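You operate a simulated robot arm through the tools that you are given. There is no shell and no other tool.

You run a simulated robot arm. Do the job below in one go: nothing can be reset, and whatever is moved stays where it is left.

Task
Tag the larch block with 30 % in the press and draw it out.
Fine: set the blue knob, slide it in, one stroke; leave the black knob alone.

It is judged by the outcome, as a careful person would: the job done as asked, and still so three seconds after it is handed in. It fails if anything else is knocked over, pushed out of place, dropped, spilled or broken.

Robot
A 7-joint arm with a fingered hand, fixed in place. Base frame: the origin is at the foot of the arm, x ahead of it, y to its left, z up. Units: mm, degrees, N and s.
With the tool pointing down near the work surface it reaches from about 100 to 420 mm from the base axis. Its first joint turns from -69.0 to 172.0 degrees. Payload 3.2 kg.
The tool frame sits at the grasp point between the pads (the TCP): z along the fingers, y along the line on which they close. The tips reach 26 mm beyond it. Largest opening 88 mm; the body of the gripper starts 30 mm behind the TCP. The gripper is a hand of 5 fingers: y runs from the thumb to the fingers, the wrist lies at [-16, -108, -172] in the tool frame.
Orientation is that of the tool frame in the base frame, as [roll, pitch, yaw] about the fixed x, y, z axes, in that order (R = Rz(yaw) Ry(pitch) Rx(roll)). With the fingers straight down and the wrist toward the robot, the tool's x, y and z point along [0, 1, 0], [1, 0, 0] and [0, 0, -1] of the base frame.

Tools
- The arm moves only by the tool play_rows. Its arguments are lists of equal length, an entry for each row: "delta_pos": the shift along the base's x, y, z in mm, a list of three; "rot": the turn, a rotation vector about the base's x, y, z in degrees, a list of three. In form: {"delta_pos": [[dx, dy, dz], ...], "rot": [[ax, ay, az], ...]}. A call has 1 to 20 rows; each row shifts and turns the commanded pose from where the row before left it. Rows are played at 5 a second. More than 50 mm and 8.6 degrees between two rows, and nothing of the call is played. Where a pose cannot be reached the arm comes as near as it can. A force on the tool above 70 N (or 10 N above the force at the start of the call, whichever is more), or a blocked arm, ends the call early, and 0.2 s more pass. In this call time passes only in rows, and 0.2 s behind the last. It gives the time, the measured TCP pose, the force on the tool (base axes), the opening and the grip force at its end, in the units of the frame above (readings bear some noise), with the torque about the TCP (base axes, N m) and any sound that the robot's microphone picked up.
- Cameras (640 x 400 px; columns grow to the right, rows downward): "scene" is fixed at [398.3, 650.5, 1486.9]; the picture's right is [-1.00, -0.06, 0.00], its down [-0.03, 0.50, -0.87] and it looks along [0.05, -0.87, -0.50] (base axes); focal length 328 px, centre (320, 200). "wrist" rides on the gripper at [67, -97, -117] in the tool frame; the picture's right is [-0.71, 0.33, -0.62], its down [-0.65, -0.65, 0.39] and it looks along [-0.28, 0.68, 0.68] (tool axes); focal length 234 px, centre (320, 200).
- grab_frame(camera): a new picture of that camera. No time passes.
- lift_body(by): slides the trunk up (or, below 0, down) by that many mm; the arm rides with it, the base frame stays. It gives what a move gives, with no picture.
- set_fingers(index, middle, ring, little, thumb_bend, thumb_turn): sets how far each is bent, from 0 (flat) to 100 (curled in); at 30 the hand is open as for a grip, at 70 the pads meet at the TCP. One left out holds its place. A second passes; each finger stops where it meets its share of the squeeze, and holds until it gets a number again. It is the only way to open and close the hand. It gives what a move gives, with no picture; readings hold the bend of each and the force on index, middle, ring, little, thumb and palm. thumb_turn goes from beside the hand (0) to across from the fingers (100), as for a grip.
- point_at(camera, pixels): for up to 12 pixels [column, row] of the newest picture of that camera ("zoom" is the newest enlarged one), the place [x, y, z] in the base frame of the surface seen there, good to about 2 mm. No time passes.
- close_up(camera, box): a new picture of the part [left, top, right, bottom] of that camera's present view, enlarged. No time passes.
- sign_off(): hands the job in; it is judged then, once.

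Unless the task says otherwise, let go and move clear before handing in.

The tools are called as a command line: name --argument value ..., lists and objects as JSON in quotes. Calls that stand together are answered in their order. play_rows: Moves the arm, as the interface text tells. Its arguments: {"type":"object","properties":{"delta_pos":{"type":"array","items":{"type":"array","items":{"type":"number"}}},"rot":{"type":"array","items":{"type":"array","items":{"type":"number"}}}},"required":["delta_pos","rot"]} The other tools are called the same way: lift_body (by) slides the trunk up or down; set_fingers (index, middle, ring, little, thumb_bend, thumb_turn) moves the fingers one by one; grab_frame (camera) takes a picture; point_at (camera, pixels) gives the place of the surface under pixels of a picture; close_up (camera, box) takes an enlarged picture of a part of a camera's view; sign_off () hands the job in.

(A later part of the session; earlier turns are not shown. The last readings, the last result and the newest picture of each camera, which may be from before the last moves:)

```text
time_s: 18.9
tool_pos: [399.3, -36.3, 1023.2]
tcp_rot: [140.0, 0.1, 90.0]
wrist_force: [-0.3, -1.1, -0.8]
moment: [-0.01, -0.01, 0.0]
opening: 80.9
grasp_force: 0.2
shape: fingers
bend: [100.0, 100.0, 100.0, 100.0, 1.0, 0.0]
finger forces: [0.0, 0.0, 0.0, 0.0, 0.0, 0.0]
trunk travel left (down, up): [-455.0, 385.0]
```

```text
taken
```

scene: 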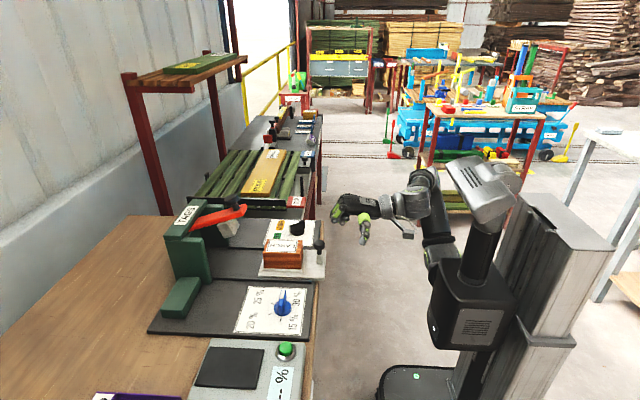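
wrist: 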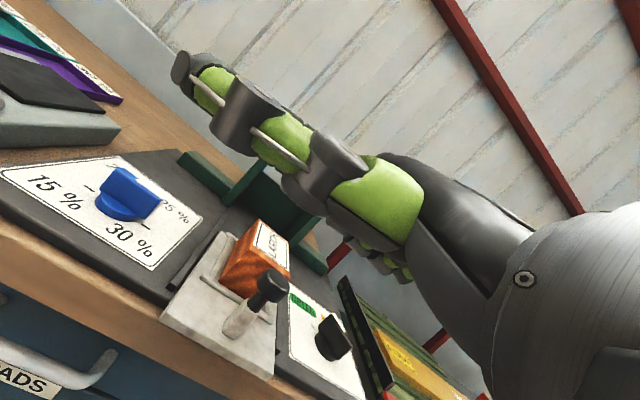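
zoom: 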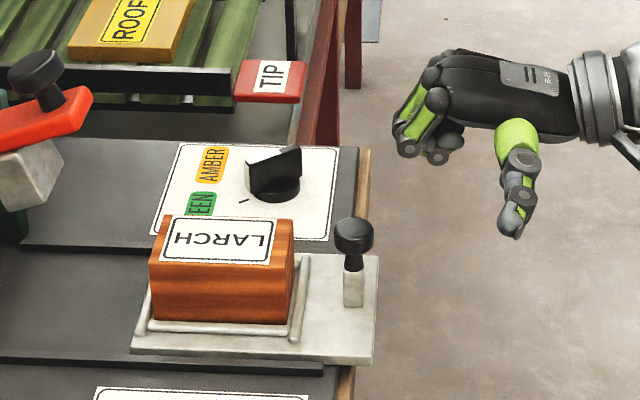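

I have a clear view of the tray post, the black selector and the fist. I'll measure all three.

close_up --camera "scene" --box '[290, 180, 380, 260]'

close_up --camera "scene" --box '[240, 180, 380, 290]'

point_at --camera "zoom" --pixels '[[354, 222], [337, 240], [373, 240], [353, 262], [353, 290], [353, 305], [288, 152], [252, 175], [272, 198], [298, 160], [410, 140], [437, 157]]'

point_at --camera "zoom" --pixels '[[437, 100], [400, 125], [510, 230], [520, 225], [432, 75], [410, 152], [447, 155], [422, 118], [35, 60], [40, 75], [80, 100], [30, 190]]'

```text
5.00 times, centred on (335, 220) of scene
```

zoom: 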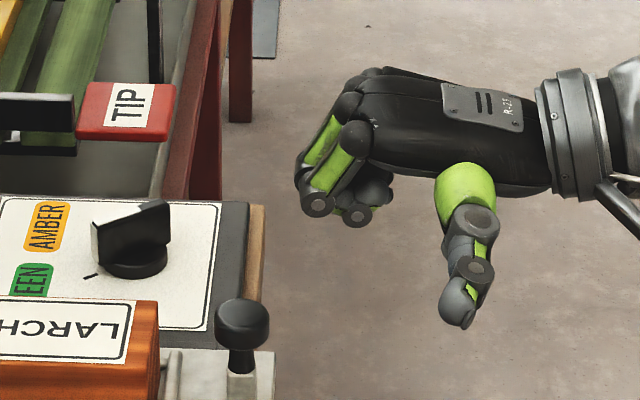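

```text
3.64 times, centred on (310, 235) of scene
```

zoom: 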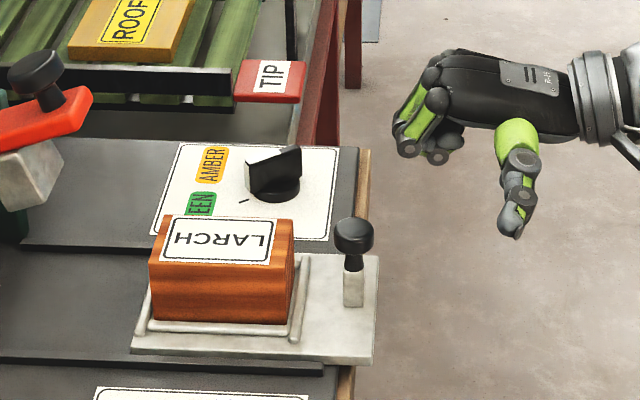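

```text
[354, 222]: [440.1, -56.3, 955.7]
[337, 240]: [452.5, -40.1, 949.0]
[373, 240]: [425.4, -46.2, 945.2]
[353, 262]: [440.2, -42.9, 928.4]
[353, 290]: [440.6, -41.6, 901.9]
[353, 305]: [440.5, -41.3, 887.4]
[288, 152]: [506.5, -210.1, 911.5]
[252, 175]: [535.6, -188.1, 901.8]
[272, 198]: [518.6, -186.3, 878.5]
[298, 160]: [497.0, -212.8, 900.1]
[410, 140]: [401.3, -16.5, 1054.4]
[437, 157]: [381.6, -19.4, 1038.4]
```

```text
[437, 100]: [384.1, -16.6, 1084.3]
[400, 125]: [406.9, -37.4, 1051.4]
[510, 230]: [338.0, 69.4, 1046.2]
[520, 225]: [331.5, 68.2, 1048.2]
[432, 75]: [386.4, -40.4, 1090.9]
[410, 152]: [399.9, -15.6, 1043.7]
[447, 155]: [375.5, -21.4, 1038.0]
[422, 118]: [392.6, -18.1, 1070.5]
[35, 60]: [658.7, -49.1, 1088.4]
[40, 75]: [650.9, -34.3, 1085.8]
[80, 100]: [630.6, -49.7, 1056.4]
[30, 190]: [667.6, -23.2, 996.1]
```

The ball sits at about (440, -48, 946) with radius 14, the black selector is well away at y≈-200, and the fist's front PIP knuckle is at TCP+(10, -10, 22). I'll lower the fist behind the ball at TCP z≈924.

play_rows --delta_pos '[[0, 0, -20], [0, -1, -20], [0, -1, -20], [0, 0, -20], [0, 0, -19], [0, 0, 0]]' --rot '[[0, 0, 0], [0, 0, 0], [0, 0, 0], [0, 0, 0], [0, 0, 0], [0, 0, 0]]'

close_up --camera "scene" --box '[240, 190, 380, 300]'

grab_frame --camera "wrist"

```text
time_s: 20.3
tool_pos: [400.0, -37.3, 922.6]
tcp_rot: [140.0, 0.1, 90.0]
wrist_force: [-0.3, -0.3, -0.1]
moment: [0.0, 0.03, -0.01]
opening: 81.0
grasp_force: 0.0
shape: fingers
bend: [100.0, 100.0, 100.0, 100.0, 1.0, 0.0]
finger forces: [0.1, 0.0, 0.0, 0.0, 0.0, 0.0]
trunk travel left (down, up): [-455.0, 385.0]
```

```text
3.64 times, centred on (310, 245) of scene
```

zoom: 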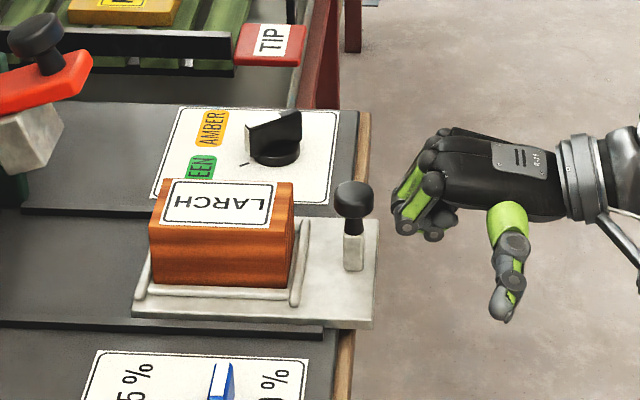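

```text
taken
```

wrist: 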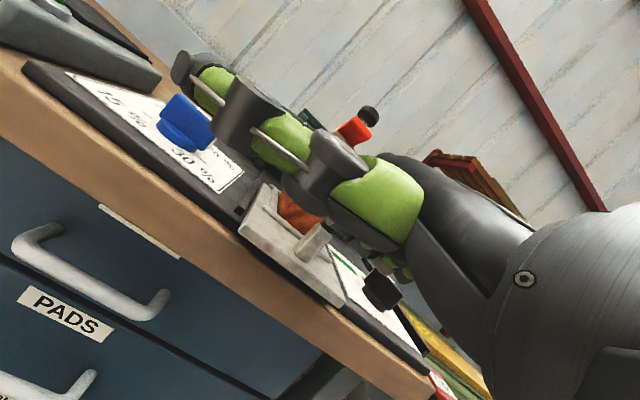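

The fist is aligned behind the post ball. I'll push +x gently at first and watch the force and the tray.

play_rows --delta_pos '[[6, 0, 0], [6, 0, 0], [6, 0, 0], [6, 0, 0], [6, 0, 0], [6, 0, 0], [6, 0, 0], [6, 0, 0]]' --rot '[[0, 0, 0], [0, 0, 0], [0, 0, 0], [0, 0, 0], [0, 0, 0], [0, 0, 0], [0, 0, 0], [0, 0, 0]]'

close_up --camera "scene" --box '[200, 190, 360, 300]'

```text
time_s: 22.1
tool_pos: [447.8, -37.6, 923.5]
tcp_rot: [140.0, 0.1, 90.1]
wrist_force: [-1.1, 0.9, 0.9]
moment: [-0.02, 0.06, -0.01]
opening: 81.1
grasp_force: 0.0
shape: fingers
bend: [100.0, 100.0, 100.0, 100.0, 1.0, 0.0]
finger forces: [0.0, 1.0, 0.1, 0.0, 0.0, 0.1]
trunk travel left (down, up): [-455.0, 385.0]
```

```text
3.64 times, centred on (280, 245) of scene
```

zoom: 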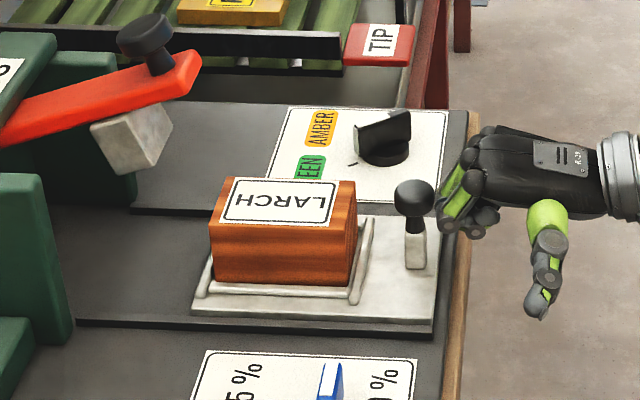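

The tray slides smoothly under about 1 N. I'll keep pushing.

play_rows --delta_pos '[[8, 0, 0], [8, 0, 0], [8, 0, 0], [8, 0, 0], [8, 0, 0], [8, 0, 0], [6, 0, 0], [6, 0, 0]]' --rot '[[0, 0, 0], [0, 0, 0], [0, 0, 0], [0, 0, 0], [0, 0, 0], [0, 0, 0], [0, 0, 0], [0, 0, 0]]'

close_up --camera "scene" --box '[180, 190, 340, 300]'

grab_frame --camera "wrist"

```text
time_s: 23.9
tool_pos: [509.4, -36.1, 923.8]
tcp_rot: [140.0, 0.0, 90.0]
wrist_force: [-0.5, 0.6, 0.4]
moment: [-0.02, -0.01, 0.0]
opening: 81.1
grasp_force: 0.8
shape: fingers
bend: [100.0, 100.0, 100.0, 100.0, 1.0, 0.0]
finger forces: [0.0, 0.9, 0.0, 0.1, 0.1, 0.1]
trunk travel left (down, up): [-455.0, 385.0]
```

```text
3.64 times, centred on (260, 245) of scene
```

zoom: 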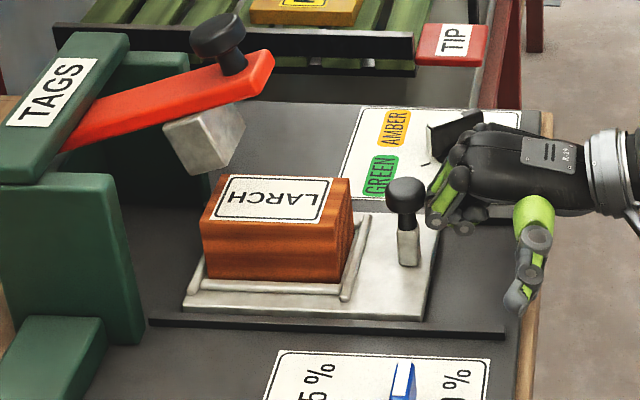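

```text
taken
```

wrist: 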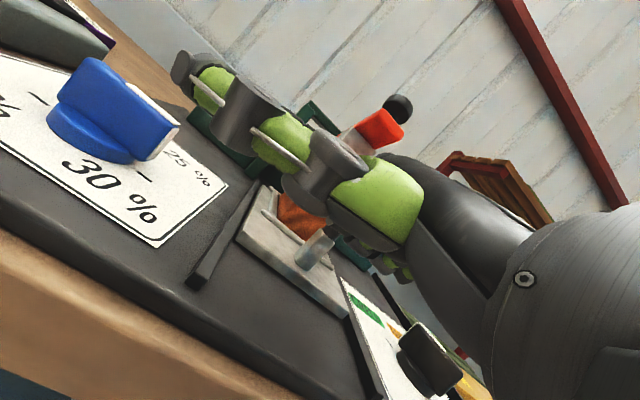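

The block still has about 40 mm to go to reach under the stamp. I'll continue in smaller steps and watch for the stop.

play_rows --delta_pos '[[5, 0, 0], [5, 0, 0], [5, 0, 0], [5, 0, 0], [5, 0, 0]]' --rot '[[0, 0, 0], [0, 0, 0], [0, 0, 0], [0, 0, 0], [0, 0, 0]]'

play_rows --delta_pos '[[4, 0, 0], [4, 0, 0], [3, 0, 0]]' --rot '[[0, 0, 0], [0, 0, 0], [0, 0, 0]]'

close_up --camera "scene" --box '[180, 190, 340, 300]'

```text
time_s: 25.1
tool_pos: [531.7, -37.9, 924.1]
tcp_rot: [140.1, 0.1, 90.0]
wrist_force: [-3.6, 0.4, -0.4]
moment: [0.0, -0.11, -0.03]
opening: 80.8
grasp_force: 1.6
shape: fingers
bend: [100.0, 100.0, 100.0, 100.0, 1.0, 0.0]
finger forces: [0.0, 3.2, 0.1, 0.0, 0.0, 0.0]
trunk travel left (down, up): [-455.0, 385.0]
```

```text
time_s: 25.9
tool_pos: [538.7, -37.2, 928.2]
tcp_rot: [139.6, 0.0, 90.1]
wrist_force: [-19.6, -1.0, 4.0]
moment: [-0.04, -0.44, -0.24]
opening: 81.0
grasp_force: 9.5
shape: fingers
bend: [100.0, 100.0, 100.0, 100.0, 1.0, 0.0]
finger forces: [0.0, 19.7, 0.1, 0.1, 0.0, 0.0]
trunk travel left (down, up): [-455.0, 385.0]
```

```text
3.64 times, centred on (260, 245) of scene
```

zoom: 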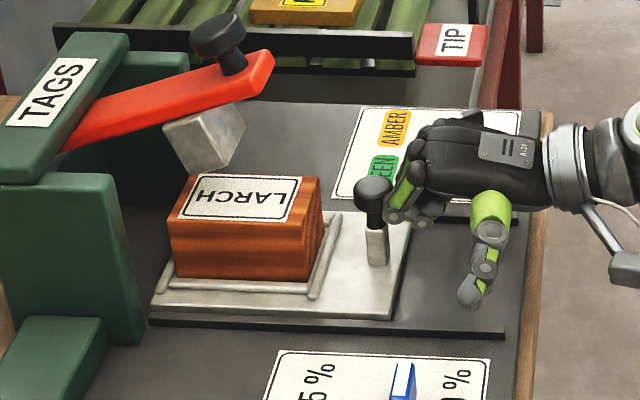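

The force rose to about 20 N and the TCP lagged 5 mm, so the tray seems to be at its stop. I'll check where the block sits relative to the stamp.

point_at --camera "zoom" --pixels '[[185, 185], [312, 185], [180, 270], [308, 278], [200, 140], [225, 130], [205, 170], [165, 125], [376, 185], [376, 250], [153, 305], [405, 300]]'

grab_frame --camera "wrist"

close_up --camera "scene" --box '[150, 190, 270, 290]'

```text
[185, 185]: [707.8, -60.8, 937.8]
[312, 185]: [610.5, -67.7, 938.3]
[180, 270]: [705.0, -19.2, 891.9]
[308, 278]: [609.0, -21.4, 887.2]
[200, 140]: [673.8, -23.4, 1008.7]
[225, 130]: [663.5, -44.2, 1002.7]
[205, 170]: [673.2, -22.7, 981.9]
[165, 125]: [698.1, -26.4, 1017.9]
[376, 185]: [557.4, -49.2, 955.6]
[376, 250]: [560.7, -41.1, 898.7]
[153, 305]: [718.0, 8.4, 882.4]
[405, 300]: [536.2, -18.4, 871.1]
```

```text
taken
```

wrist: 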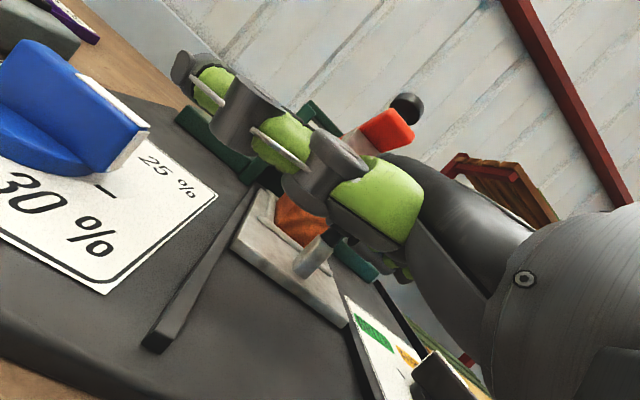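

```text
4.00 times, centred on (210, 240) of scene
```

zoom: 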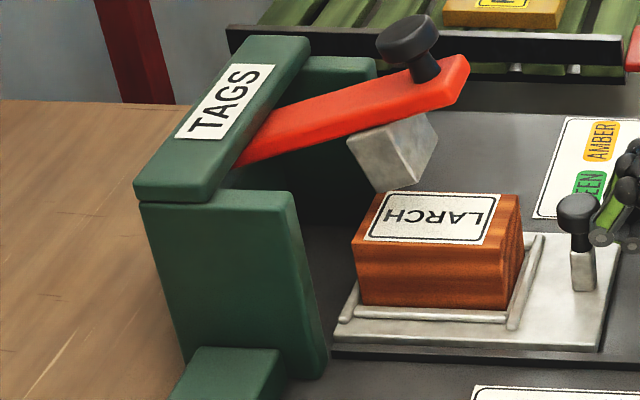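

The block now spans x≈610–707 under the stamp, and the post moved from x≈440 to 560, a 120 mm travel to a firm stop. I'll back the fist off, then measure the lever and press frame.

play_rows --delta_pos '[[-6, 0, -3], [-10, 0, 0], [-15, 0, 0], [-20, 0, 10], [-20, 0, 15]]' --rot '[[0, 0, 0], [0, 0, 0], [0, 0, 0], [0, 0, 0], [0, 0, 0]]'

close_up --camera "scene" --box '[150, 190, 270, 290]'

point_at --camera "zoom" --pixels '[[400, 30], [430, 35], [385, 45], [425, 70], [460, 70], [440, 105], [300, 110], [250, 155], [205, 185], [300, 45], [290, 210], [360, 70]]'

point_at --camera "zoom" --pixels '[[407, 22], [150, 190], [140, 210], [215, 300], [320, 360], [400, 185], [365, 150], [410, 55], [575, 205], [583, 270], [365, 300], [500, 240]]'

```text
time_s: 27.1
tool_pos: [471.3, -38.8, 946.4]
tcp_rot: [140.0, 0.0, 90.1]
wrist_force: [0.5, 0.4, 0.7]
moment: [-0.01, 0.03, -0.01]
opening: 81.2
grasp_force: 0.1
shape: fingers
bend: [100.0, 100.0, 100.0, 100.0, 1.0, 0.0]
finger forces: [0.1, 0.0, 0.1, 0.0, 0.1, 0.0]
trunk travel left (down, up): [-455.0, 385.0]
```

```text
4.00 times, centred on (210, 240) of scene
```

zoom: 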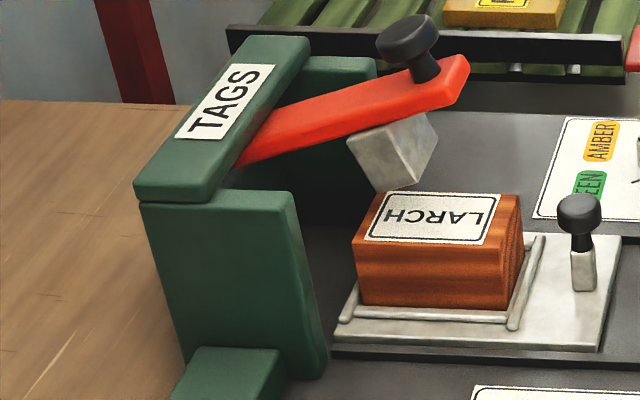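

```text
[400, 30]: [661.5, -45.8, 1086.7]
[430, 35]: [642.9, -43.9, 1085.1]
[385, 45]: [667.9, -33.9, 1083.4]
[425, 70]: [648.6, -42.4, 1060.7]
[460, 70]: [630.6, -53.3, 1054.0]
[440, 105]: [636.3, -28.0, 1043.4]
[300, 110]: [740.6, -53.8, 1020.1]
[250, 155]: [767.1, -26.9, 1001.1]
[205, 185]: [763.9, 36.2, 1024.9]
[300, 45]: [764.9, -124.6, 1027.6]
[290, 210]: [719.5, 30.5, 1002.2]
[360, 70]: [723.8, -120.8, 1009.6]
```

```text
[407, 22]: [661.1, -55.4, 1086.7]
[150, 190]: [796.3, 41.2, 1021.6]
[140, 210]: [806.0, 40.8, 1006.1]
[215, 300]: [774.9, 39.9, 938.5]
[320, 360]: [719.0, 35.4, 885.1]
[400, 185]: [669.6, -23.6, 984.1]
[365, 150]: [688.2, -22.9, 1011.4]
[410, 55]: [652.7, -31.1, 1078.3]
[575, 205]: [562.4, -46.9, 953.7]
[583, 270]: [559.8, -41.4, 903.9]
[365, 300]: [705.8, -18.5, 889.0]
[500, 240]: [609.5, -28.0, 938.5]
```

The frame uprights start at x≈718. The lever knob top is at about (655, -47, 1088), and the lever should swing down about 20°. I'll raise the trunk to bring the fist above knob height, then move forward over it.

lift_body --by 190

play_rows --delta_pos '[[20, -2, 0], [20, -2, 0], [20, -2, 0], [20, -2, 0], [20, -1, 0], [20, 0, 0], [20, 0, 0], [0, 0, 0]]' --rot '[[0, 0, 0], [0, 0, 0], [0, 0, 0], [0, 0, 0], [0, 0, 0], [0, 0, 0], [0, 0, 0], [0, 0, 0]]'

close_up --camera "scene" --box '[150, 150, 350, 290]'

grab_frame --camera "wrist"

```text
time_s: 29.1
tool_pos: [471.5, -37.2, 1136.4]
tcp_rot: [140.0, 0.0, 90.0]
wrist_force: [0.1, 0.2, -0.4]
moment: [0.03, -0.03, 0.01]
opening: 81.1
grasp_force: 0.1
shape: fingers
bend: [100.0, 100.0, 100.0, 100.0, 1.0, 0.0]
finger forces: [0.0, 0.1, 0.1, 0.0, 0.1, 0.0]
trunk travel left (down, up): [-645.0, 195.0]
```

```text
time_s: 30.9
tool_pos: [611.9, -46.4, 1135.8]
tcp_rot: [140.0, -0.1, 90.2]
wrist_force: [0.0, -0.1, 0.4]
moment: [0.0, 0.03, 0.02]
opening: 80.8
grasp_force: 0.1
shape: fingers
bend: [100.0, 100.0, 100.0, 100.0, 1.0, 0.0]
finger forces: [0.0, 0.1, 0.1, 0.1, 0.0, 0.1]
trunk travel left (down, up): [-645.0, 195.0]
```

```text
2.86 times, centred on (250, 220) of scene
```

zoom: 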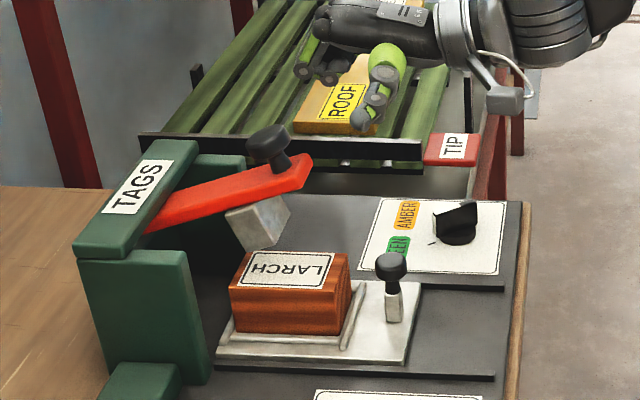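

```text
taken
```

wrist: 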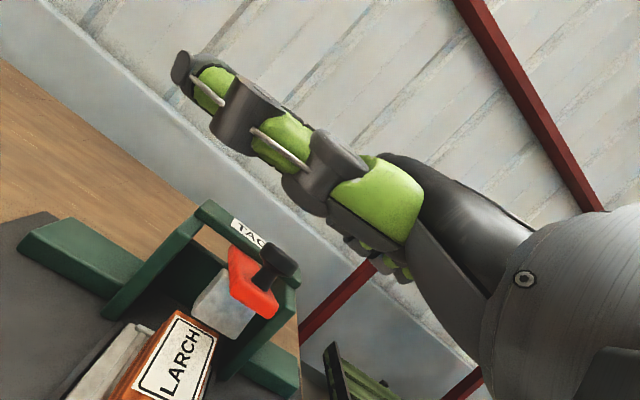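

The fist moves freely at z≈1136, about 50 mm short of being over the knob. I'll advance the rest of the way.

play_rows --delta_pos '[[15, 0, 0], [15, 0, 0], [15, -1, 0], [5, 0, 0], [0, 0, 0]]' --rot '[[0, 0, 0], [0, 0, 0], [0, 0, 0], [0, 0, 0], [0, 0, 0]]'

close_up --camera "scene" --box '[180, 130, 320, 250]'

close_up --camera "wrist" --box '[200, 180, 440, 380]'

```text
time_s: 32.1
tool_pos: [662.7, -47.9, 1135.9]
tcp_rot: [140.0, 0.0, 90.0]
wrist_force: [0.6, 1.2, 0.5]
moment: [-0.01, 0.0, 0.02]
opening: 81.0
grasp_force: 0.0
shape: fingers
bend: [100.0, 100.0, 100.0, 100.0, 1.0, 0.0]
finger forces: [0.1, 0.0, 0.0, 0.0, 0.1, 0.0]
trunk travel left (down, up): [-645.0, 195.0]
```

```text
3.33 times, centred on (250, 190) of scene
```

zoom: 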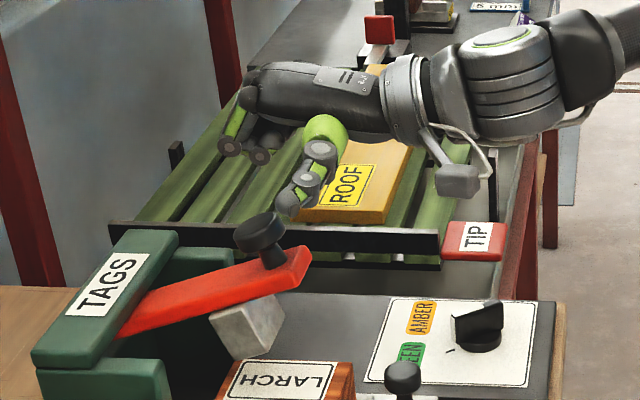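

```text
2.00 times, centred on (320, 280) of wrist
```

zoom: 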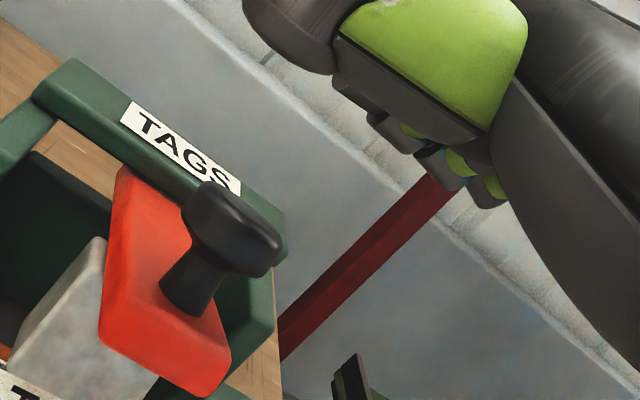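

The arm reached x=662.7. I'll confirm the fist's underside lines up with the lever knob before pressing.

close_up --camera "scene" --box '[180, 130, 320, 250]'

point_at --camera "zoom" --pixels '[[230, 147], [261, 157], [245, 165], [259, 220], [262, 238], [290, 205], [310, 175], [250, 105]]'

```text
3.33 times, centred on (250, 190) of scene
```

zoom: 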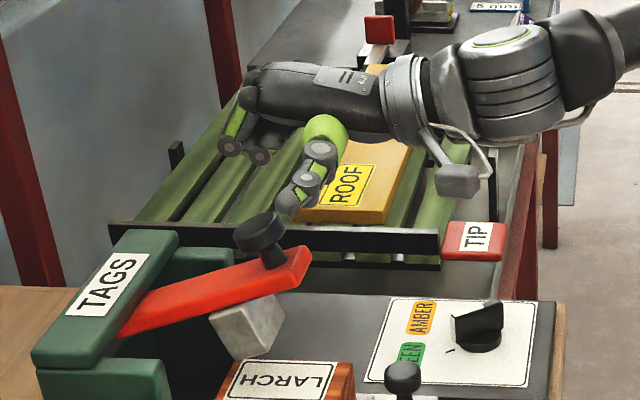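

```text
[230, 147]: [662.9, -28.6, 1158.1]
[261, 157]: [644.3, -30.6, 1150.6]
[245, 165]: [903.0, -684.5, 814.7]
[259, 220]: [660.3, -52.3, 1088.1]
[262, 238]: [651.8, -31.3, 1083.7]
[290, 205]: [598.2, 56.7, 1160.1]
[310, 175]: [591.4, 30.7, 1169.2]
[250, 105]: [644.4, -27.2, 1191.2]
```

The curled fingers' underside spans x≈644–663, directly over the knob at x≈655, with about 50 mm of gap. I'll come down to just above it.

play_rows --delta_pos '[[0, 0, -15], [0, 0, -15], [0, 0, -10], [0, 0, -6]]' --rot '[[0, 0, 0], [0, 0, 0], [0, 0, 0], [0, 0, 0]]'

close_up --camera "scene" --box '[180, 150, 320, 270]'

```text
time_s: 33.1
tool_pos: [663.2, -48.8, 1089.9]
tcp_rot: [140.0, 0.0, 90.0]
wrist_force: [0.4, 0.0, -0.5]
moment: [-0.01, -0.04, 0.01]
opening: 80.8
grasp_force: 0.1
shape: fingers
bend: [100.0, 100.0, 100.0, 100.0, 1.0, 0.0]
finger forces: [0.0, 0.0, 0.0, 0.0, 0.0, 0.0]
trunk travel left (down, up): [-645.0, 195.0]
```

```text
3.33 times, centred on (250, 210) of scene
```

zoom: 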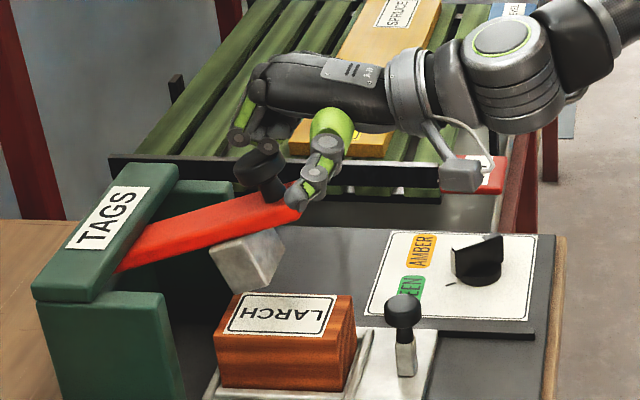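

The fist is just touching distance above the knob with no force yet. I'll press down in one monotonic stroke, following the lever's arc slightly toward -x.

play_rows --delta_pos '[[0, 0, -5], [-1, 0, -5], [-3, 0, -5], [-3, 0, -5], [-3, 0, -5], [-2.5, 0, -5]]' --rot '[[0, 0, 0], [0, 0, 0], [0, 0, 0], [0, 0, 0], [0, 0, 0], [0, 0, 0]]'

close_up --camera "scene" --box '[180, 150, 320, 270]'

```text
time_s: 34.5
tool_pos: [649.2, -48.2, 1058.9]
tcp_rot: [140.1, 0.0, 90.0]
wrist_force: [-1.3, -0.2, 2.0]
moment: [0.01, 0.03, -0.01]
opening: 80.9
grasp_force: 1.4
shape: fingers
bend: [100.0, 100.0, 100.0, 100.0, 1.0, 0.0]
finger forces: [0.0, 2.5, 0.0, 0.1, 0.0, 0.0]
trunk travel left (down, up): [-645.0, 195.0]
```

```text
3.33 times, centred on (250, 210) of scene
```

zoom: 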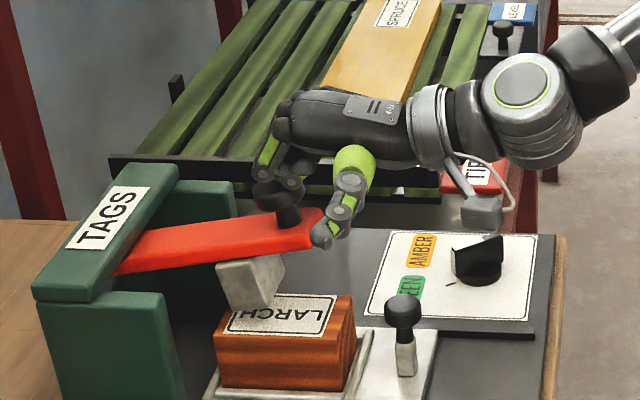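

The lever moves with it under about 2.5 N and the stamp is nearing the block. I'll continue down.

play_rows --delta_pos '[[-2, 0, -5], [-2, 0, -5], [-1.5, 0, -4], [-1.5, 0, -4]]' --rot '[[0, 0, 0], [0, 0, 0], [0, 0, 0], [0, 0, 0]]'

close_up --camera "scene" --box '[180, 150, 320, 270]'

```text
time_s: 35.5
tool_pos: [641.5, -48.4, 1041.8]
tcp_rot: [140.0, -0.1, 90.0]
wrist_force: [-1.0, -0.6, 2.5]
moment: [-0.04, 0.01, 0.0]
opening: 80.9
grasp_force: 1.7
shape: fingers
bend: [100.0, 100.0, 100.0, 100.0, 1.0, 0.0]
finger forces: [0.0, 3.0, 0.1, 0.0, 0.0, 0.0]
trunk travel left (down, up): [-645.0, 195.0]
```

```text
3.33 times, centred on (250, 210) of scene
```

zoom: 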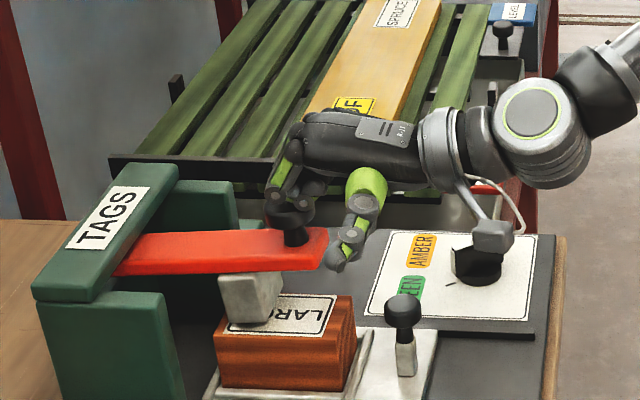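

The stamp is almost on the block. I'll keep pressing in smaller steps until I feel firm contact.

play_rows --delta_pos '[[-1, 0, -3], [-1, 0, -3], [-0.8, 0, -3]]' --rot '[[0, 0, 0], [0, 0, 0], [0, 0, 0]]'

close_up --camera "scene" --box '[180, 150, 320, 270]'

```text
time_s: 36.4
tool_pos: [640.4, -48.3, 1033.6]
tcp_rot: [140.0, 0.0, 90.0]
wrist_force: [0.1, -0.3, 2.7]
moment: [-0.02, 0.03, 0.01]
opening: 80.9
grasp_force: 1.7
shape: fingers
bend: [100.0, 100.0, 100.0, 100.0, 1.0, 0.0]
finger forces: [0.0, 3.4, 0.0, 0.0, 0.1, 0.0]
trunk travel left (down, up): [-645.0, 195.0]
```

```text
3.33 times, centred on (250, 210) of scene
```

zoom: 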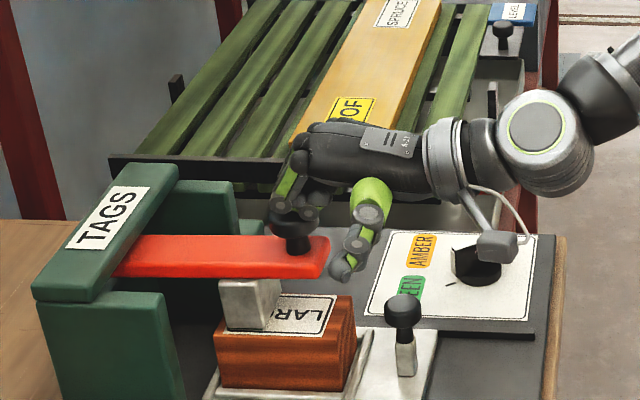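

Force is still only 2.7 N, so the stamp hasn't bottomed. I'll keep pressing.

play_rows --delta_pos '[[-0.5, 0, -2], [-0.5, 0, -2], [-0.5, 0, -2]]' --rot '[[0, 0, 0], [0, 0, 0], [0, 0, 0]]'

close_up --camera "scene" --box '[200, 200, 290, 270]'

```text
time_s: 37.1
tool_pos: [637.6, -49.1, 1027.8]
tcp_rot: [139.9, 0.0, 89.9]
wrist_force: [1.1, -0.7, 5.7]
moment: [-0.03, 0.08, 0.0]
opening: 80.7
grasp_force: 2.3
shape: fingers
bend: [100.0, 100.0, 100.0, 100.0, 1.0, 0.0]
finger forces: [0.0, 5.3, 0.0, 0.1, 0.1, 0.1]
trunk travel left (down, up): [-645.0, 195.0]
```

```text
5.71 times, centred on (245, 235) of scene
```

zoom: 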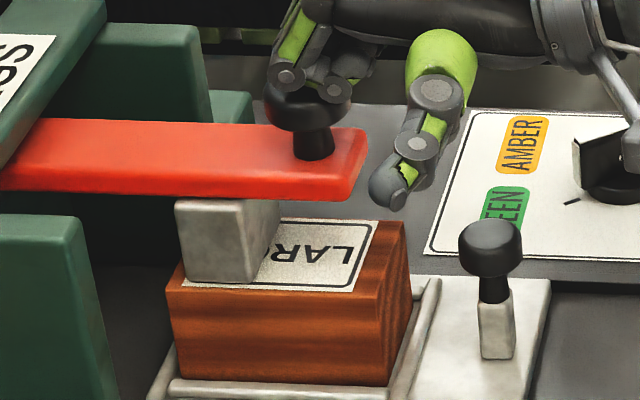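

Force has started to rise (5.7 N), so the stamp is meeting the block. I'll press a bit harder to complete the stroke.

play_rows --delta_pos '[[0, 0, -2], [0, 0, -2], [0, 0, -2]]' --rot '[[0, 0, 0], [0, 0, 0], [0, 0, 0]]'

close_up --camera "scene" --box '[200, 200, 290, 270]'

```text
time_s: 38.0
tool_pos: [636.2, -48.6, 1026.3]
tcp_rot: [139.6, 0.0, 89.9]
wrist_force: [0.6, -2.1, 21.6]
moment: [-0.1, 0.24, 0.06]
opening: 81.1
grasp_force: 9.8
shape: fingers
bend: [100.0, 100.0, 100.0, 100.0, 1.0, 0.0]
finger forces: [3.4, 16.4, 0.1, 0.1, 0.0, 0.1]
trunk travel left (down, up): [-645.0, 195.0]
```

```text
5.71 times, centred on (245, 235) of scene
```

zoom: 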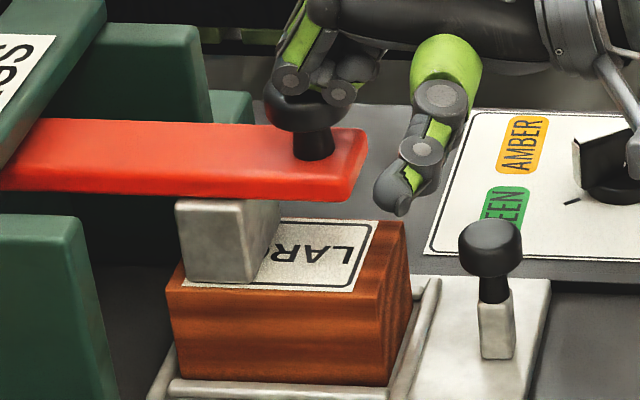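

The lever has stopped moving at 21.6 N, so the stamp is down. I'll press slightly more to be sure, then release upward in one move.

play_rows --delta_pos '[[0, 0, -2], [0, 0, -1]]' --rot '[[0, 0, 0], [0, 0, 0]]'

play_rows --delta_pos '[[0, 0, 5], [0, 0, 5], [1, 0, 5], [1, 0, 5], [2, 0, 5], [2, 0, 5], [2, 0, 8], [2, 0, 8], [3, 0, 10], [3, 0, 15], [0, 0, 15], [0, 0, 15]]' --rot '[[0, 0, 0], [0, 0, 0], [0, 0, 0], [0, 0, 0], [0, 0, 0], [0, 0, 0], [0, 0, 0], [0, 0, 0], [0, 0, 0], [0, 0, 0], [0, 0, 0], [0, 0, 0]]'

close_up --camera "scene" --box '[160, 150, 320, 270]'

grab_frame --camera "wrist"

```text
time_s: 38.5
tool_pos: [634.5, -49.0, 1025.3]
tcp_rot: [139.2, 0.0, 89.9]
wrist_force: [0.1, -1.8, 28.9]
moment: [-0.17, 0.32, 0.07]
opening: 80.9
grasp_force: 13.3
shape: fingers
bend: [100.0, 100.0, 100.0, 100.0, 1.0, 0.0]
finger forces: [5.9, 20.6, 0.0, 0.0, 0.0, 0.0]
trunk travel left (down, up): [-645.0, 195.0]
```

```text
time_s: 41.1
tool_pos: [654.3, -47.1, 1118.4]
tcp_rot: [140.1, -0.1, 90.3]
wrist_force: [-0.4, -0.4, 0.3]
moment: [0.0, -0.02, 0.01]
opening: 81.0
grasp_force: 0.1
shape: fingers
bend: [100.0, 100.0, 100.0, 100.0, 1.0, 0.0]
finger forces: [0.0, 0.0, 0.1, 0.1, 0.0, 0.0]
trunk travel left (down, up): [-645.0, 195.0]
```

```text
3.33 times, centred on (240, 210) of scene
```

zoom: 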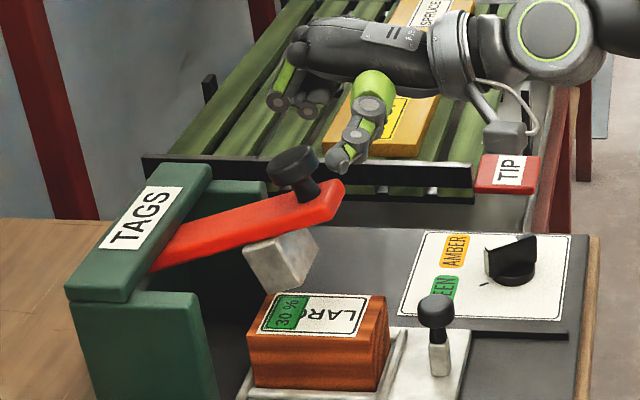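

```text
taken
```

wrist: 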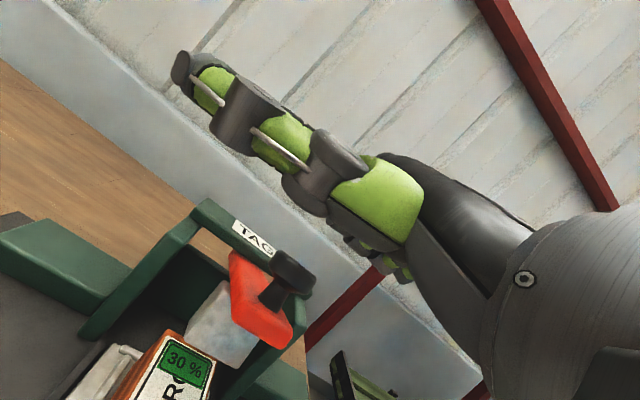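

A green "30 %" tag is on the block (zoom 290,312) and the lever sprang back up. Next I'll back away, form a four-finger hook, and drop the trunk so I can draw the tray out by its post.

play_rows --delta_pos '[[-20, 0, 5], [-20, 0, 0], [-20, 2, 0], [-20, 2, 0], [-20, 2, 0], [-20, 2, 0], [-20, 1, 0], [-14, 0, 0]]' --rot '[[0, 0, 0], [0, 0, 0], [0, 0, 0], [0, 5, 0], [0, 5, 0], [0, 0, 0], [0, 0, 0], [0, 0, 0]]'

set_fingers --index 65 --middle 65 --ring 65 --little 65

lift_body --by -120

close_up --camera "scene" --box '[180, 170, 360, 290]'

grab_frame --camera "wrist"

```text
time_s: 43.0
tool_pos: [498.7, -39.2, 1124.7]
tcp_rot: [150.0, 0.0, 90.0]
wrist_force: [-0.1, 0.3, 0.0]
moment: [0.02, -0.03, 0.0]
opening: 81.3
grasp_force: 0.0
shape: fingers
bend: [100.0, 100.0, 100.0, 100.0, 1.0, 0.0]
finger forces: [0.0, 0.1, 0.0, 0.1, 0.1, 0.0]
out of reach, approached as far as the arm can: row 2
trunk travel left (down, up): [-645.0, 195.0]
```

```text
time_s: 44.0
tool_pos: [500.0, -38.0, 1124.6]
tcp_rot: [150.1, 0.0, 90.0]
wrist_force: [0.2, 0.8, -0.1]
moment: [-0.01, 0.02, 0.0]
opening: 107.0
grasp_force: 0.0
shape: fingers
bend: [65.0, 65.0, 65.0, 65.0, 1.0, 0.0]
finger forces: [0.1, 0.1, 0.0, 0.1, 0.0, 0.0]
trunk travel left (down, up): [-645.0, 195.0]
```

```text
time_s: 45.5
tool_pos: [500.1, -38.5, 1004.9]
tcp_rot: [150.0, 0.1, 89.9]
wrist_force: [0.2, 0.3, 0.4]
moment: [-0.02, 0.0, 0.01]
opening: 107.3
grasp_force: 0.1
shape: fingers
bend: [65.0, 65.0, 65.0, 65.0, 1.0, 0.0]
finger forces: [0.0, 0.0, 0.0, 0.1, 0.1, 0.1]
trunk travel left (down, up): [-525.0, 315.0]
```

```text
3.33 times, centred on (270, 230) of scene
```

zoom: 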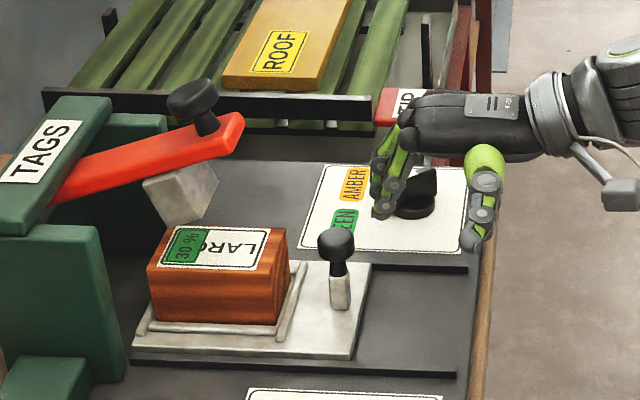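

```text
taken
```

wrist: 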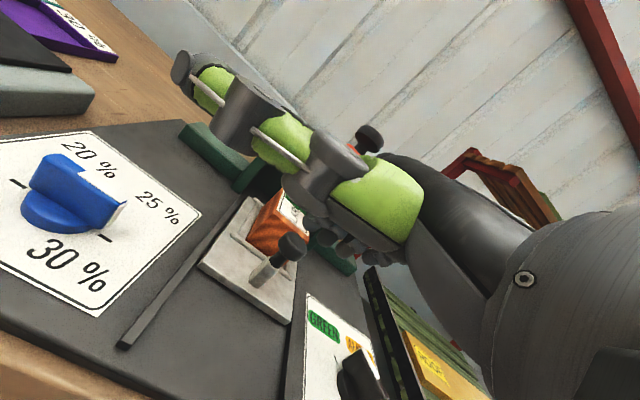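

The tray is still in and the hook hand is up at z≈1005. I'll re-measure the ball, block edge and fingertips before lowering between them.

close_up --camera "scene" --box '[210, 180, 340, 280]'

point_at --camera "zoom" --pixels '[[310, 215], [345, 225], [290, 235], [333, 275], [225, 210], [237, 255], [395, 180], [400, 190], [420, 165], [433, 125], [385, 195], [395, 140]]'

```text
4.00 times, centred on (275, 230) of scene
```

zoom: 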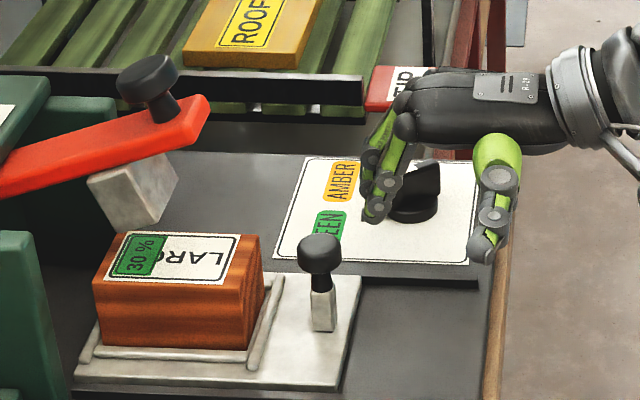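

```text
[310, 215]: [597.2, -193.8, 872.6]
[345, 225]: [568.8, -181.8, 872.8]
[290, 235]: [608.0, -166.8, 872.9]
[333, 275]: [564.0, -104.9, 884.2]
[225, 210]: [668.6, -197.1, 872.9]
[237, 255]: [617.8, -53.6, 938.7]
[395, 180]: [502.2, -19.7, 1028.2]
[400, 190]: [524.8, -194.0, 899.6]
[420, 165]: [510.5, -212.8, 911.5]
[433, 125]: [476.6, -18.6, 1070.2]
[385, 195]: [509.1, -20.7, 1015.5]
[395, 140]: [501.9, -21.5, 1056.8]
```

Some of those pixels missed the parts. I'll re-read the ball, post, block edges and fingertips.

point_at --camera "zoom" --pixels '[[319, 240], [319, 260], [302, 255], [338, 255], [322, 310], [250, 340], [262, 250], [376, 208], [370, 219], [389, 183], [405, 128], [276, 300]]'

```text
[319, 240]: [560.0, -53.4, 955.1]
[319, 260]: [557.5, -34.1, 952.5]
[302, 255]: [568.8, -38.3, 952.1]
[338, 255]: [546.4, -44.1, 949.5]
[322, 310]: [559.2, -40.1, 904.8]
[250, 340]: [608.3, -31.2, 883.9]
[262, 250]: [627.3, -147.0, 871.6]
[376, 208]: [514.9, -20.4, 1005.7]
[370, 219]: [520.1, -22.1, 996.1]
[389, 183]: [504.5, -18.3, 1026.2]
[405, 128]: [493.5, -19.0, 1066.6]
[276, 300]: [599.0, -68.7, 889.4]
```

The gap between the ball edge (x≈574) and the block (x≈609) fits the fingers if they stay near vertical. I'll ease the tilt to about 22° while moving forward at height.

play_rows --delta_pos '[[15, 0, 0], [15, 0, 0], [15, 0, 0], [15, 0, 0], [12, 0, 0], [5, 0, 0], [0, 0, 0]]' --rot '[[0, 4, 0], [0, 4, 0], [0, 0, 0], [0, 0, 0], [0, 0, 0], [0, 0, 0], [0, 0, 0]]'

close_up --camera "scene" --box '[190, 170, 320, 270]'

```text
time_s: 47.0
tool_pos: [577.1, -38.8, 1003.9]
tcp_rot: [158.0, -0.1, 90.2]
wrist_force: [-0.7, -0.1, -0.4]
moment: [-0.03, 0.03, 0.04]
opening: 107.4
grasp_force: 0.1
shape: fingers
bend: [65.0, 65.0, 65.0, 65.0, 1.0, 0.0]
finger forces: [0.0, 0.0, 0.1, 0.0, 0.0, 0.1]
trunk travel left (down, up): [-525.0, 315.0]
```

```text
4.00 times, centred on (255, 220) of scene
```

zoom: 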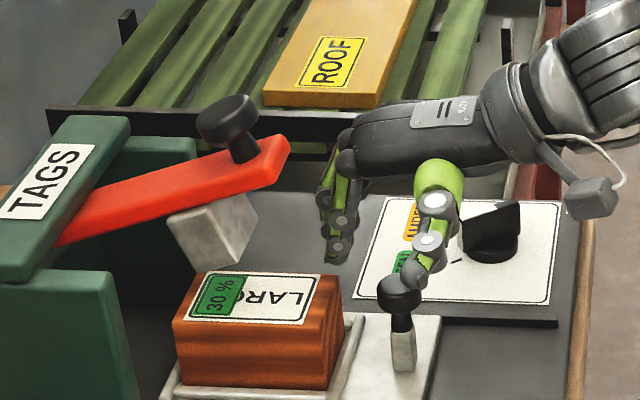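

point_at --camera "zoom" --pixels '[[339, 247], [337, 258], [341, 221], [345, 160], [330, 200], [425, 265], [408, 285], [435, 205], [380, 290], [398, 283], [418, 285], [336, 345]]'

grab_frame --camera "wrist"

```text
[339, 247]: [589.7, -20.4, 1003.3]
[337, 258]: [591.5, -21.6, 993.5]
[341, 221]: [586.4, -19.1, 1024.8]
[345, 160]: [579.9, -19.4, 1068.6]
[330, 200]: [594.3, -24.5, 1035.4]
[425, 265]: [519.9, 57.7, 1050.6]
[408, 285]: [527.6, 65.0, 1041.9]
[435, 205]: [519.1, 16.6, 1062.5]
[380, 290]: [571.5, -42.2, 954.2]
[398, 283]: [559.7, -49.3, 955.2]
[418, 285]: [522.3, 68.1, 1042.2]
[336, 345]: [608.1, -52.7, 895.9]
```

```text
taken
```

wrist: 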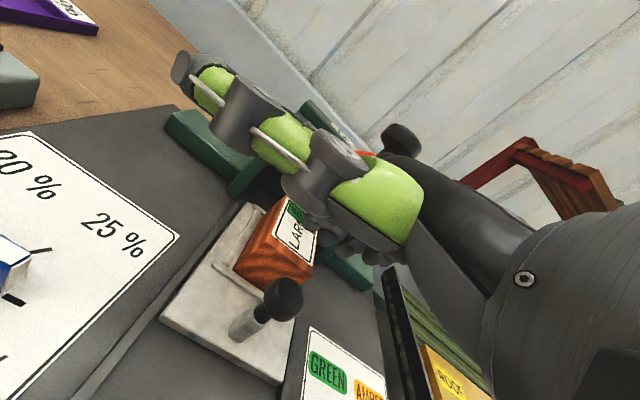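

The fingers hang at x≈578–598, between the ball edge (574) and the block (609). I'll shift +2 mm and descend about 60 mm in small steps.

play_rows --delta_pos '[[2, 0, -10], [0, 0, -10], [0, 0, -10], [0, 0, -10], [0, 0, -8], [0, 0, -7], [0, 0, -5]]' --rot '[[0, 0, 0], [0, 0, 0], [0, 0, 0], [0, 0, 0], [0, 0, 0], [0, 0, 0], [0, 0, 0]]'

close_up --camera "scene" --box '[190, 180, 320, 280]'

grab_frame --camera "wrist"

```text
time_s: 48.6
tool_pos: [580.3, -39.1, 943.8]
tcp_rot: [158.0, 0.0, 90.1]
wrist_force: [-0.6, 0.2, 0.2]
moment: [-0.01, -0.01, -0.01]
opening: 107.1
grasp_force: 0.3
shape: fingers
bend: [65.0, 65.0, 65.0, 65.0, 1.0, 0.0]
finger forces: [0.0, 0.0, 0.0, 0.1, 0.0, 0.0]
trunk travel left (down, up): [-525.0, 315.0]
```

```text
4.00 times, centred on (255, 230) of scene
```

zoom: 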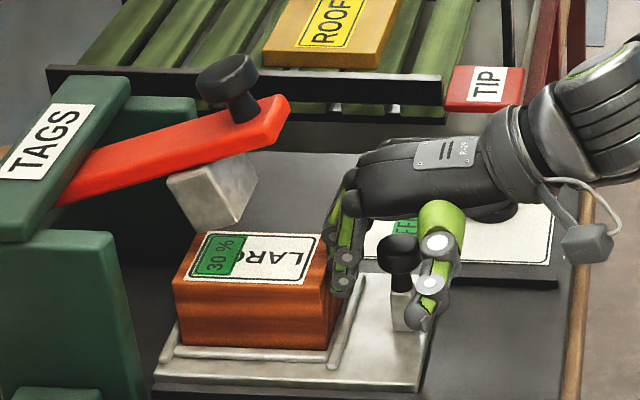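

```text
taken
```

wrist: 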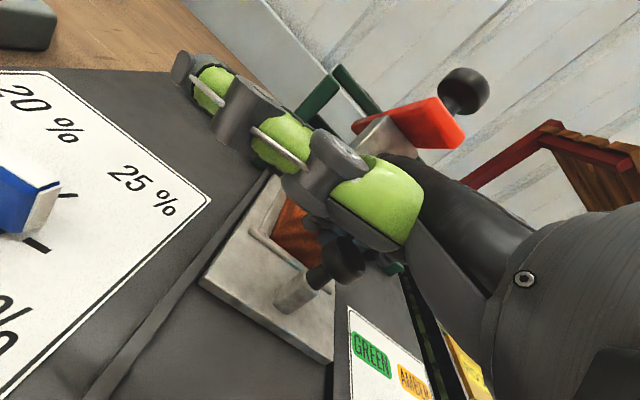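

The hook is down in front of the ball with no contact force. I'll pull toward -x gently and watch the tray follow.

play_rows --delta_pos '[[-4, 0, 0], [-4, 0, 0], [-5, 0, 0], [-5, 0, 0], [-6, 0, 0], [-6, 0, 0], [-6, 0, 0], [-6, 0, 0]]' --rot '[[0, 0, 0], [0, 0, 0], [0, 0, 0], [0, 0, 0], [0, 0, 0], [0, 0, 0], [0, 0, 0], [0, 0, 0]]'

close_up --camera "scene" --box '[190, 190, 340, 300]'

```text
time_s: 50.5
tool_pos: [536.4, -39.1, 944.5]
tcp_rot: [158.0, -0.1, 90.0]
wrist_force: [0.8, 0.1, 0.0]
moment: [0.03, -0.02, 0.05]
opening: 107.1
grasp_force: 0.6
shape: fingers
bend: [65.0, 64.0, 65.0, 65.0, 1.0, 0.0]
finger forces: [0.0, 1.0, 0.0, 0.1, 0.0, 0.0]
trunk travel left (down, up): [-525.0, 315.0]
```

```text
3.64 times, centred on (265, 245) of scene
```

zoom: 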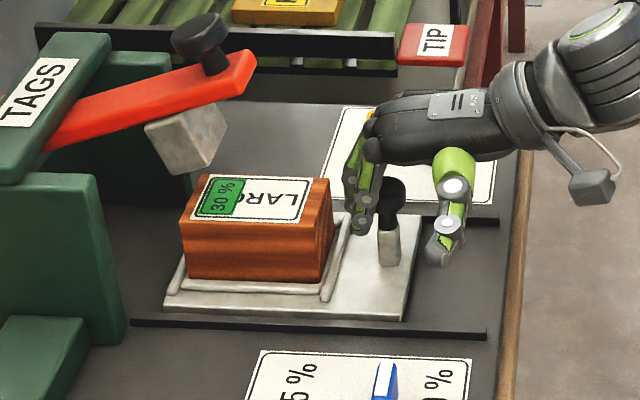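

The tray follows under about 1 N. I'll keep pulling and then check the post position.

play_rows --delta_pos '[[-7, 0, 0], [-7, 0, 0], [-7, 0, 0], [-7, 0, 0], [-7, 0, 0], [-7, 0, 0], [-6, 0, 0], [-6, 0, 0]]' --rot '[[0, 0, 0], [0, 0, 0], [0, 0, 0], [0, 0, 0], [0, 0, 0], [0, 0, 0], [0, 0, 0], [0, 0, 0]]'

close_up --camera "scene" --box '[210, 190, 360, 300]'

```text
time_s: 52.2
tool_pos: [482.4, -38.5, 943.6]
tcp_rot: [158.0, 0.0, 90.1]
wrist_force: [1.1, 0.8, -1.0]
moment: [-0.02, 0.01, 0.03]
opening: 107.4
grasp_force: 1.0
shape: fingers
bend: [65.0, 64.0, 65.0, 65.0, 1.0, 0.0]
finger forces: [0.1, 1.2, 0.1, 0.1, 0.1, 0.1]
trunk travel left (down, up): [-525.0, 315.0]
```

```text
3.64 times, centred on (285, 245) of scene
```

zoom: 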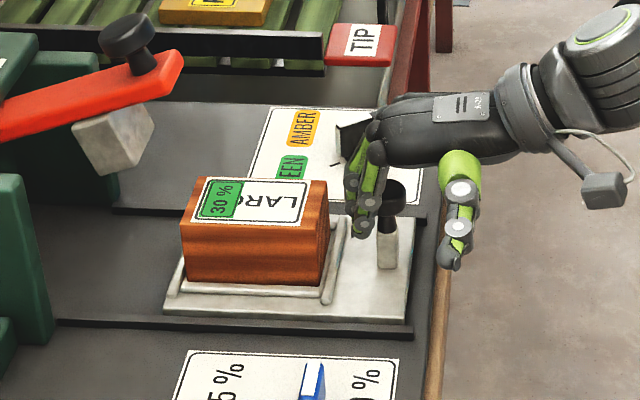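

point_at --camera "zoom" --pixels '[[393, 190], [388, 240], [388, 265], [320, 190], [325, 270], [168, 305]]'

```text
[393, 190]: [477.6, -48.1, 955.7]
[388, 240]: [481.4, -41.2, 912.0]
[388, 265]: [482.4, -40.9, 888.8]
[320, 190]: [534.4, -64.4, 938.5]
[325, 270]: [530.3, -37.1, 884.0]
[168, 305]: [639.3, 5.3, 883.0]
```

The post is at x≈481, so about 40 mm remains to its starting place. I'll pull most of that and then go slowly.

play_rows --delta_pos '[[-6, 0, 0], [-6, 0, 0], [-6, 0, 0], [-6, 0, 0], [-5, 0, 0], [-4, 0, 0]]' --rot '[[0, 0, 0], [0, 0, 0], [0, 0, 0], [0, 0, 0], [0, 0, 0], [0, 0, 0]]'

play_rows --delta_pos '[[-3, 0, 0], [-3, 0, 0]]' --rot '[[0, 0, 0], [0, 0, 0]]'

close_up --camera "scene" --box '[220, 190, 370, 300]'

```text
time_s: 53.6
tool_pos: [450.4, -37.6, 944.6]
tcp_rot: [158.0, 0.0, 90.0]
wrist_force: [1.5, -0.6, -0.7]
moment: [0.04, 0.0, 0.0]
opening: 107.3
grasp_force: 0.4
shape: fingers
bend: [65.0, 64.0, 65.0, 65.0, 1.0, 0.0]
finger forces: [0.1, 1.1, 0.0, 0.0, 0.0, 0.0]
trunk travel left (down, up): [-525.0, 315.0]
```

```text
time_s: 54.2
tool_pos: [444.1, -39.0, 944.3]
tcp_rot: [158.1, -0.1, 90.2]
wrist_force: [-0.4, -0.3, -0.5]
moment: [-0.02, -0.01, 0.0]
opening: 107.3
grasp_force: 0.1
shape: fingers
bend: [65.0, 65.0, 65.0, 65.0, 1.0, 0.0]
finger forces: [0.1, 0.1, 0.0, 0.0, 0.1, 0.0]
trunk travel left (down, up): [-525.0, 315.0]
```

```text
3.64 times, centred on (295, 245) of scene
```

zoom: 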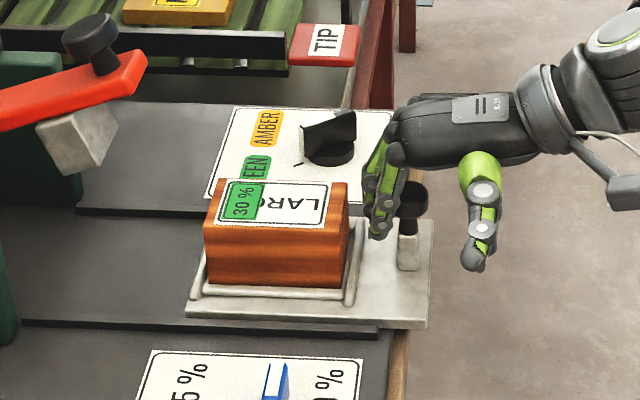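

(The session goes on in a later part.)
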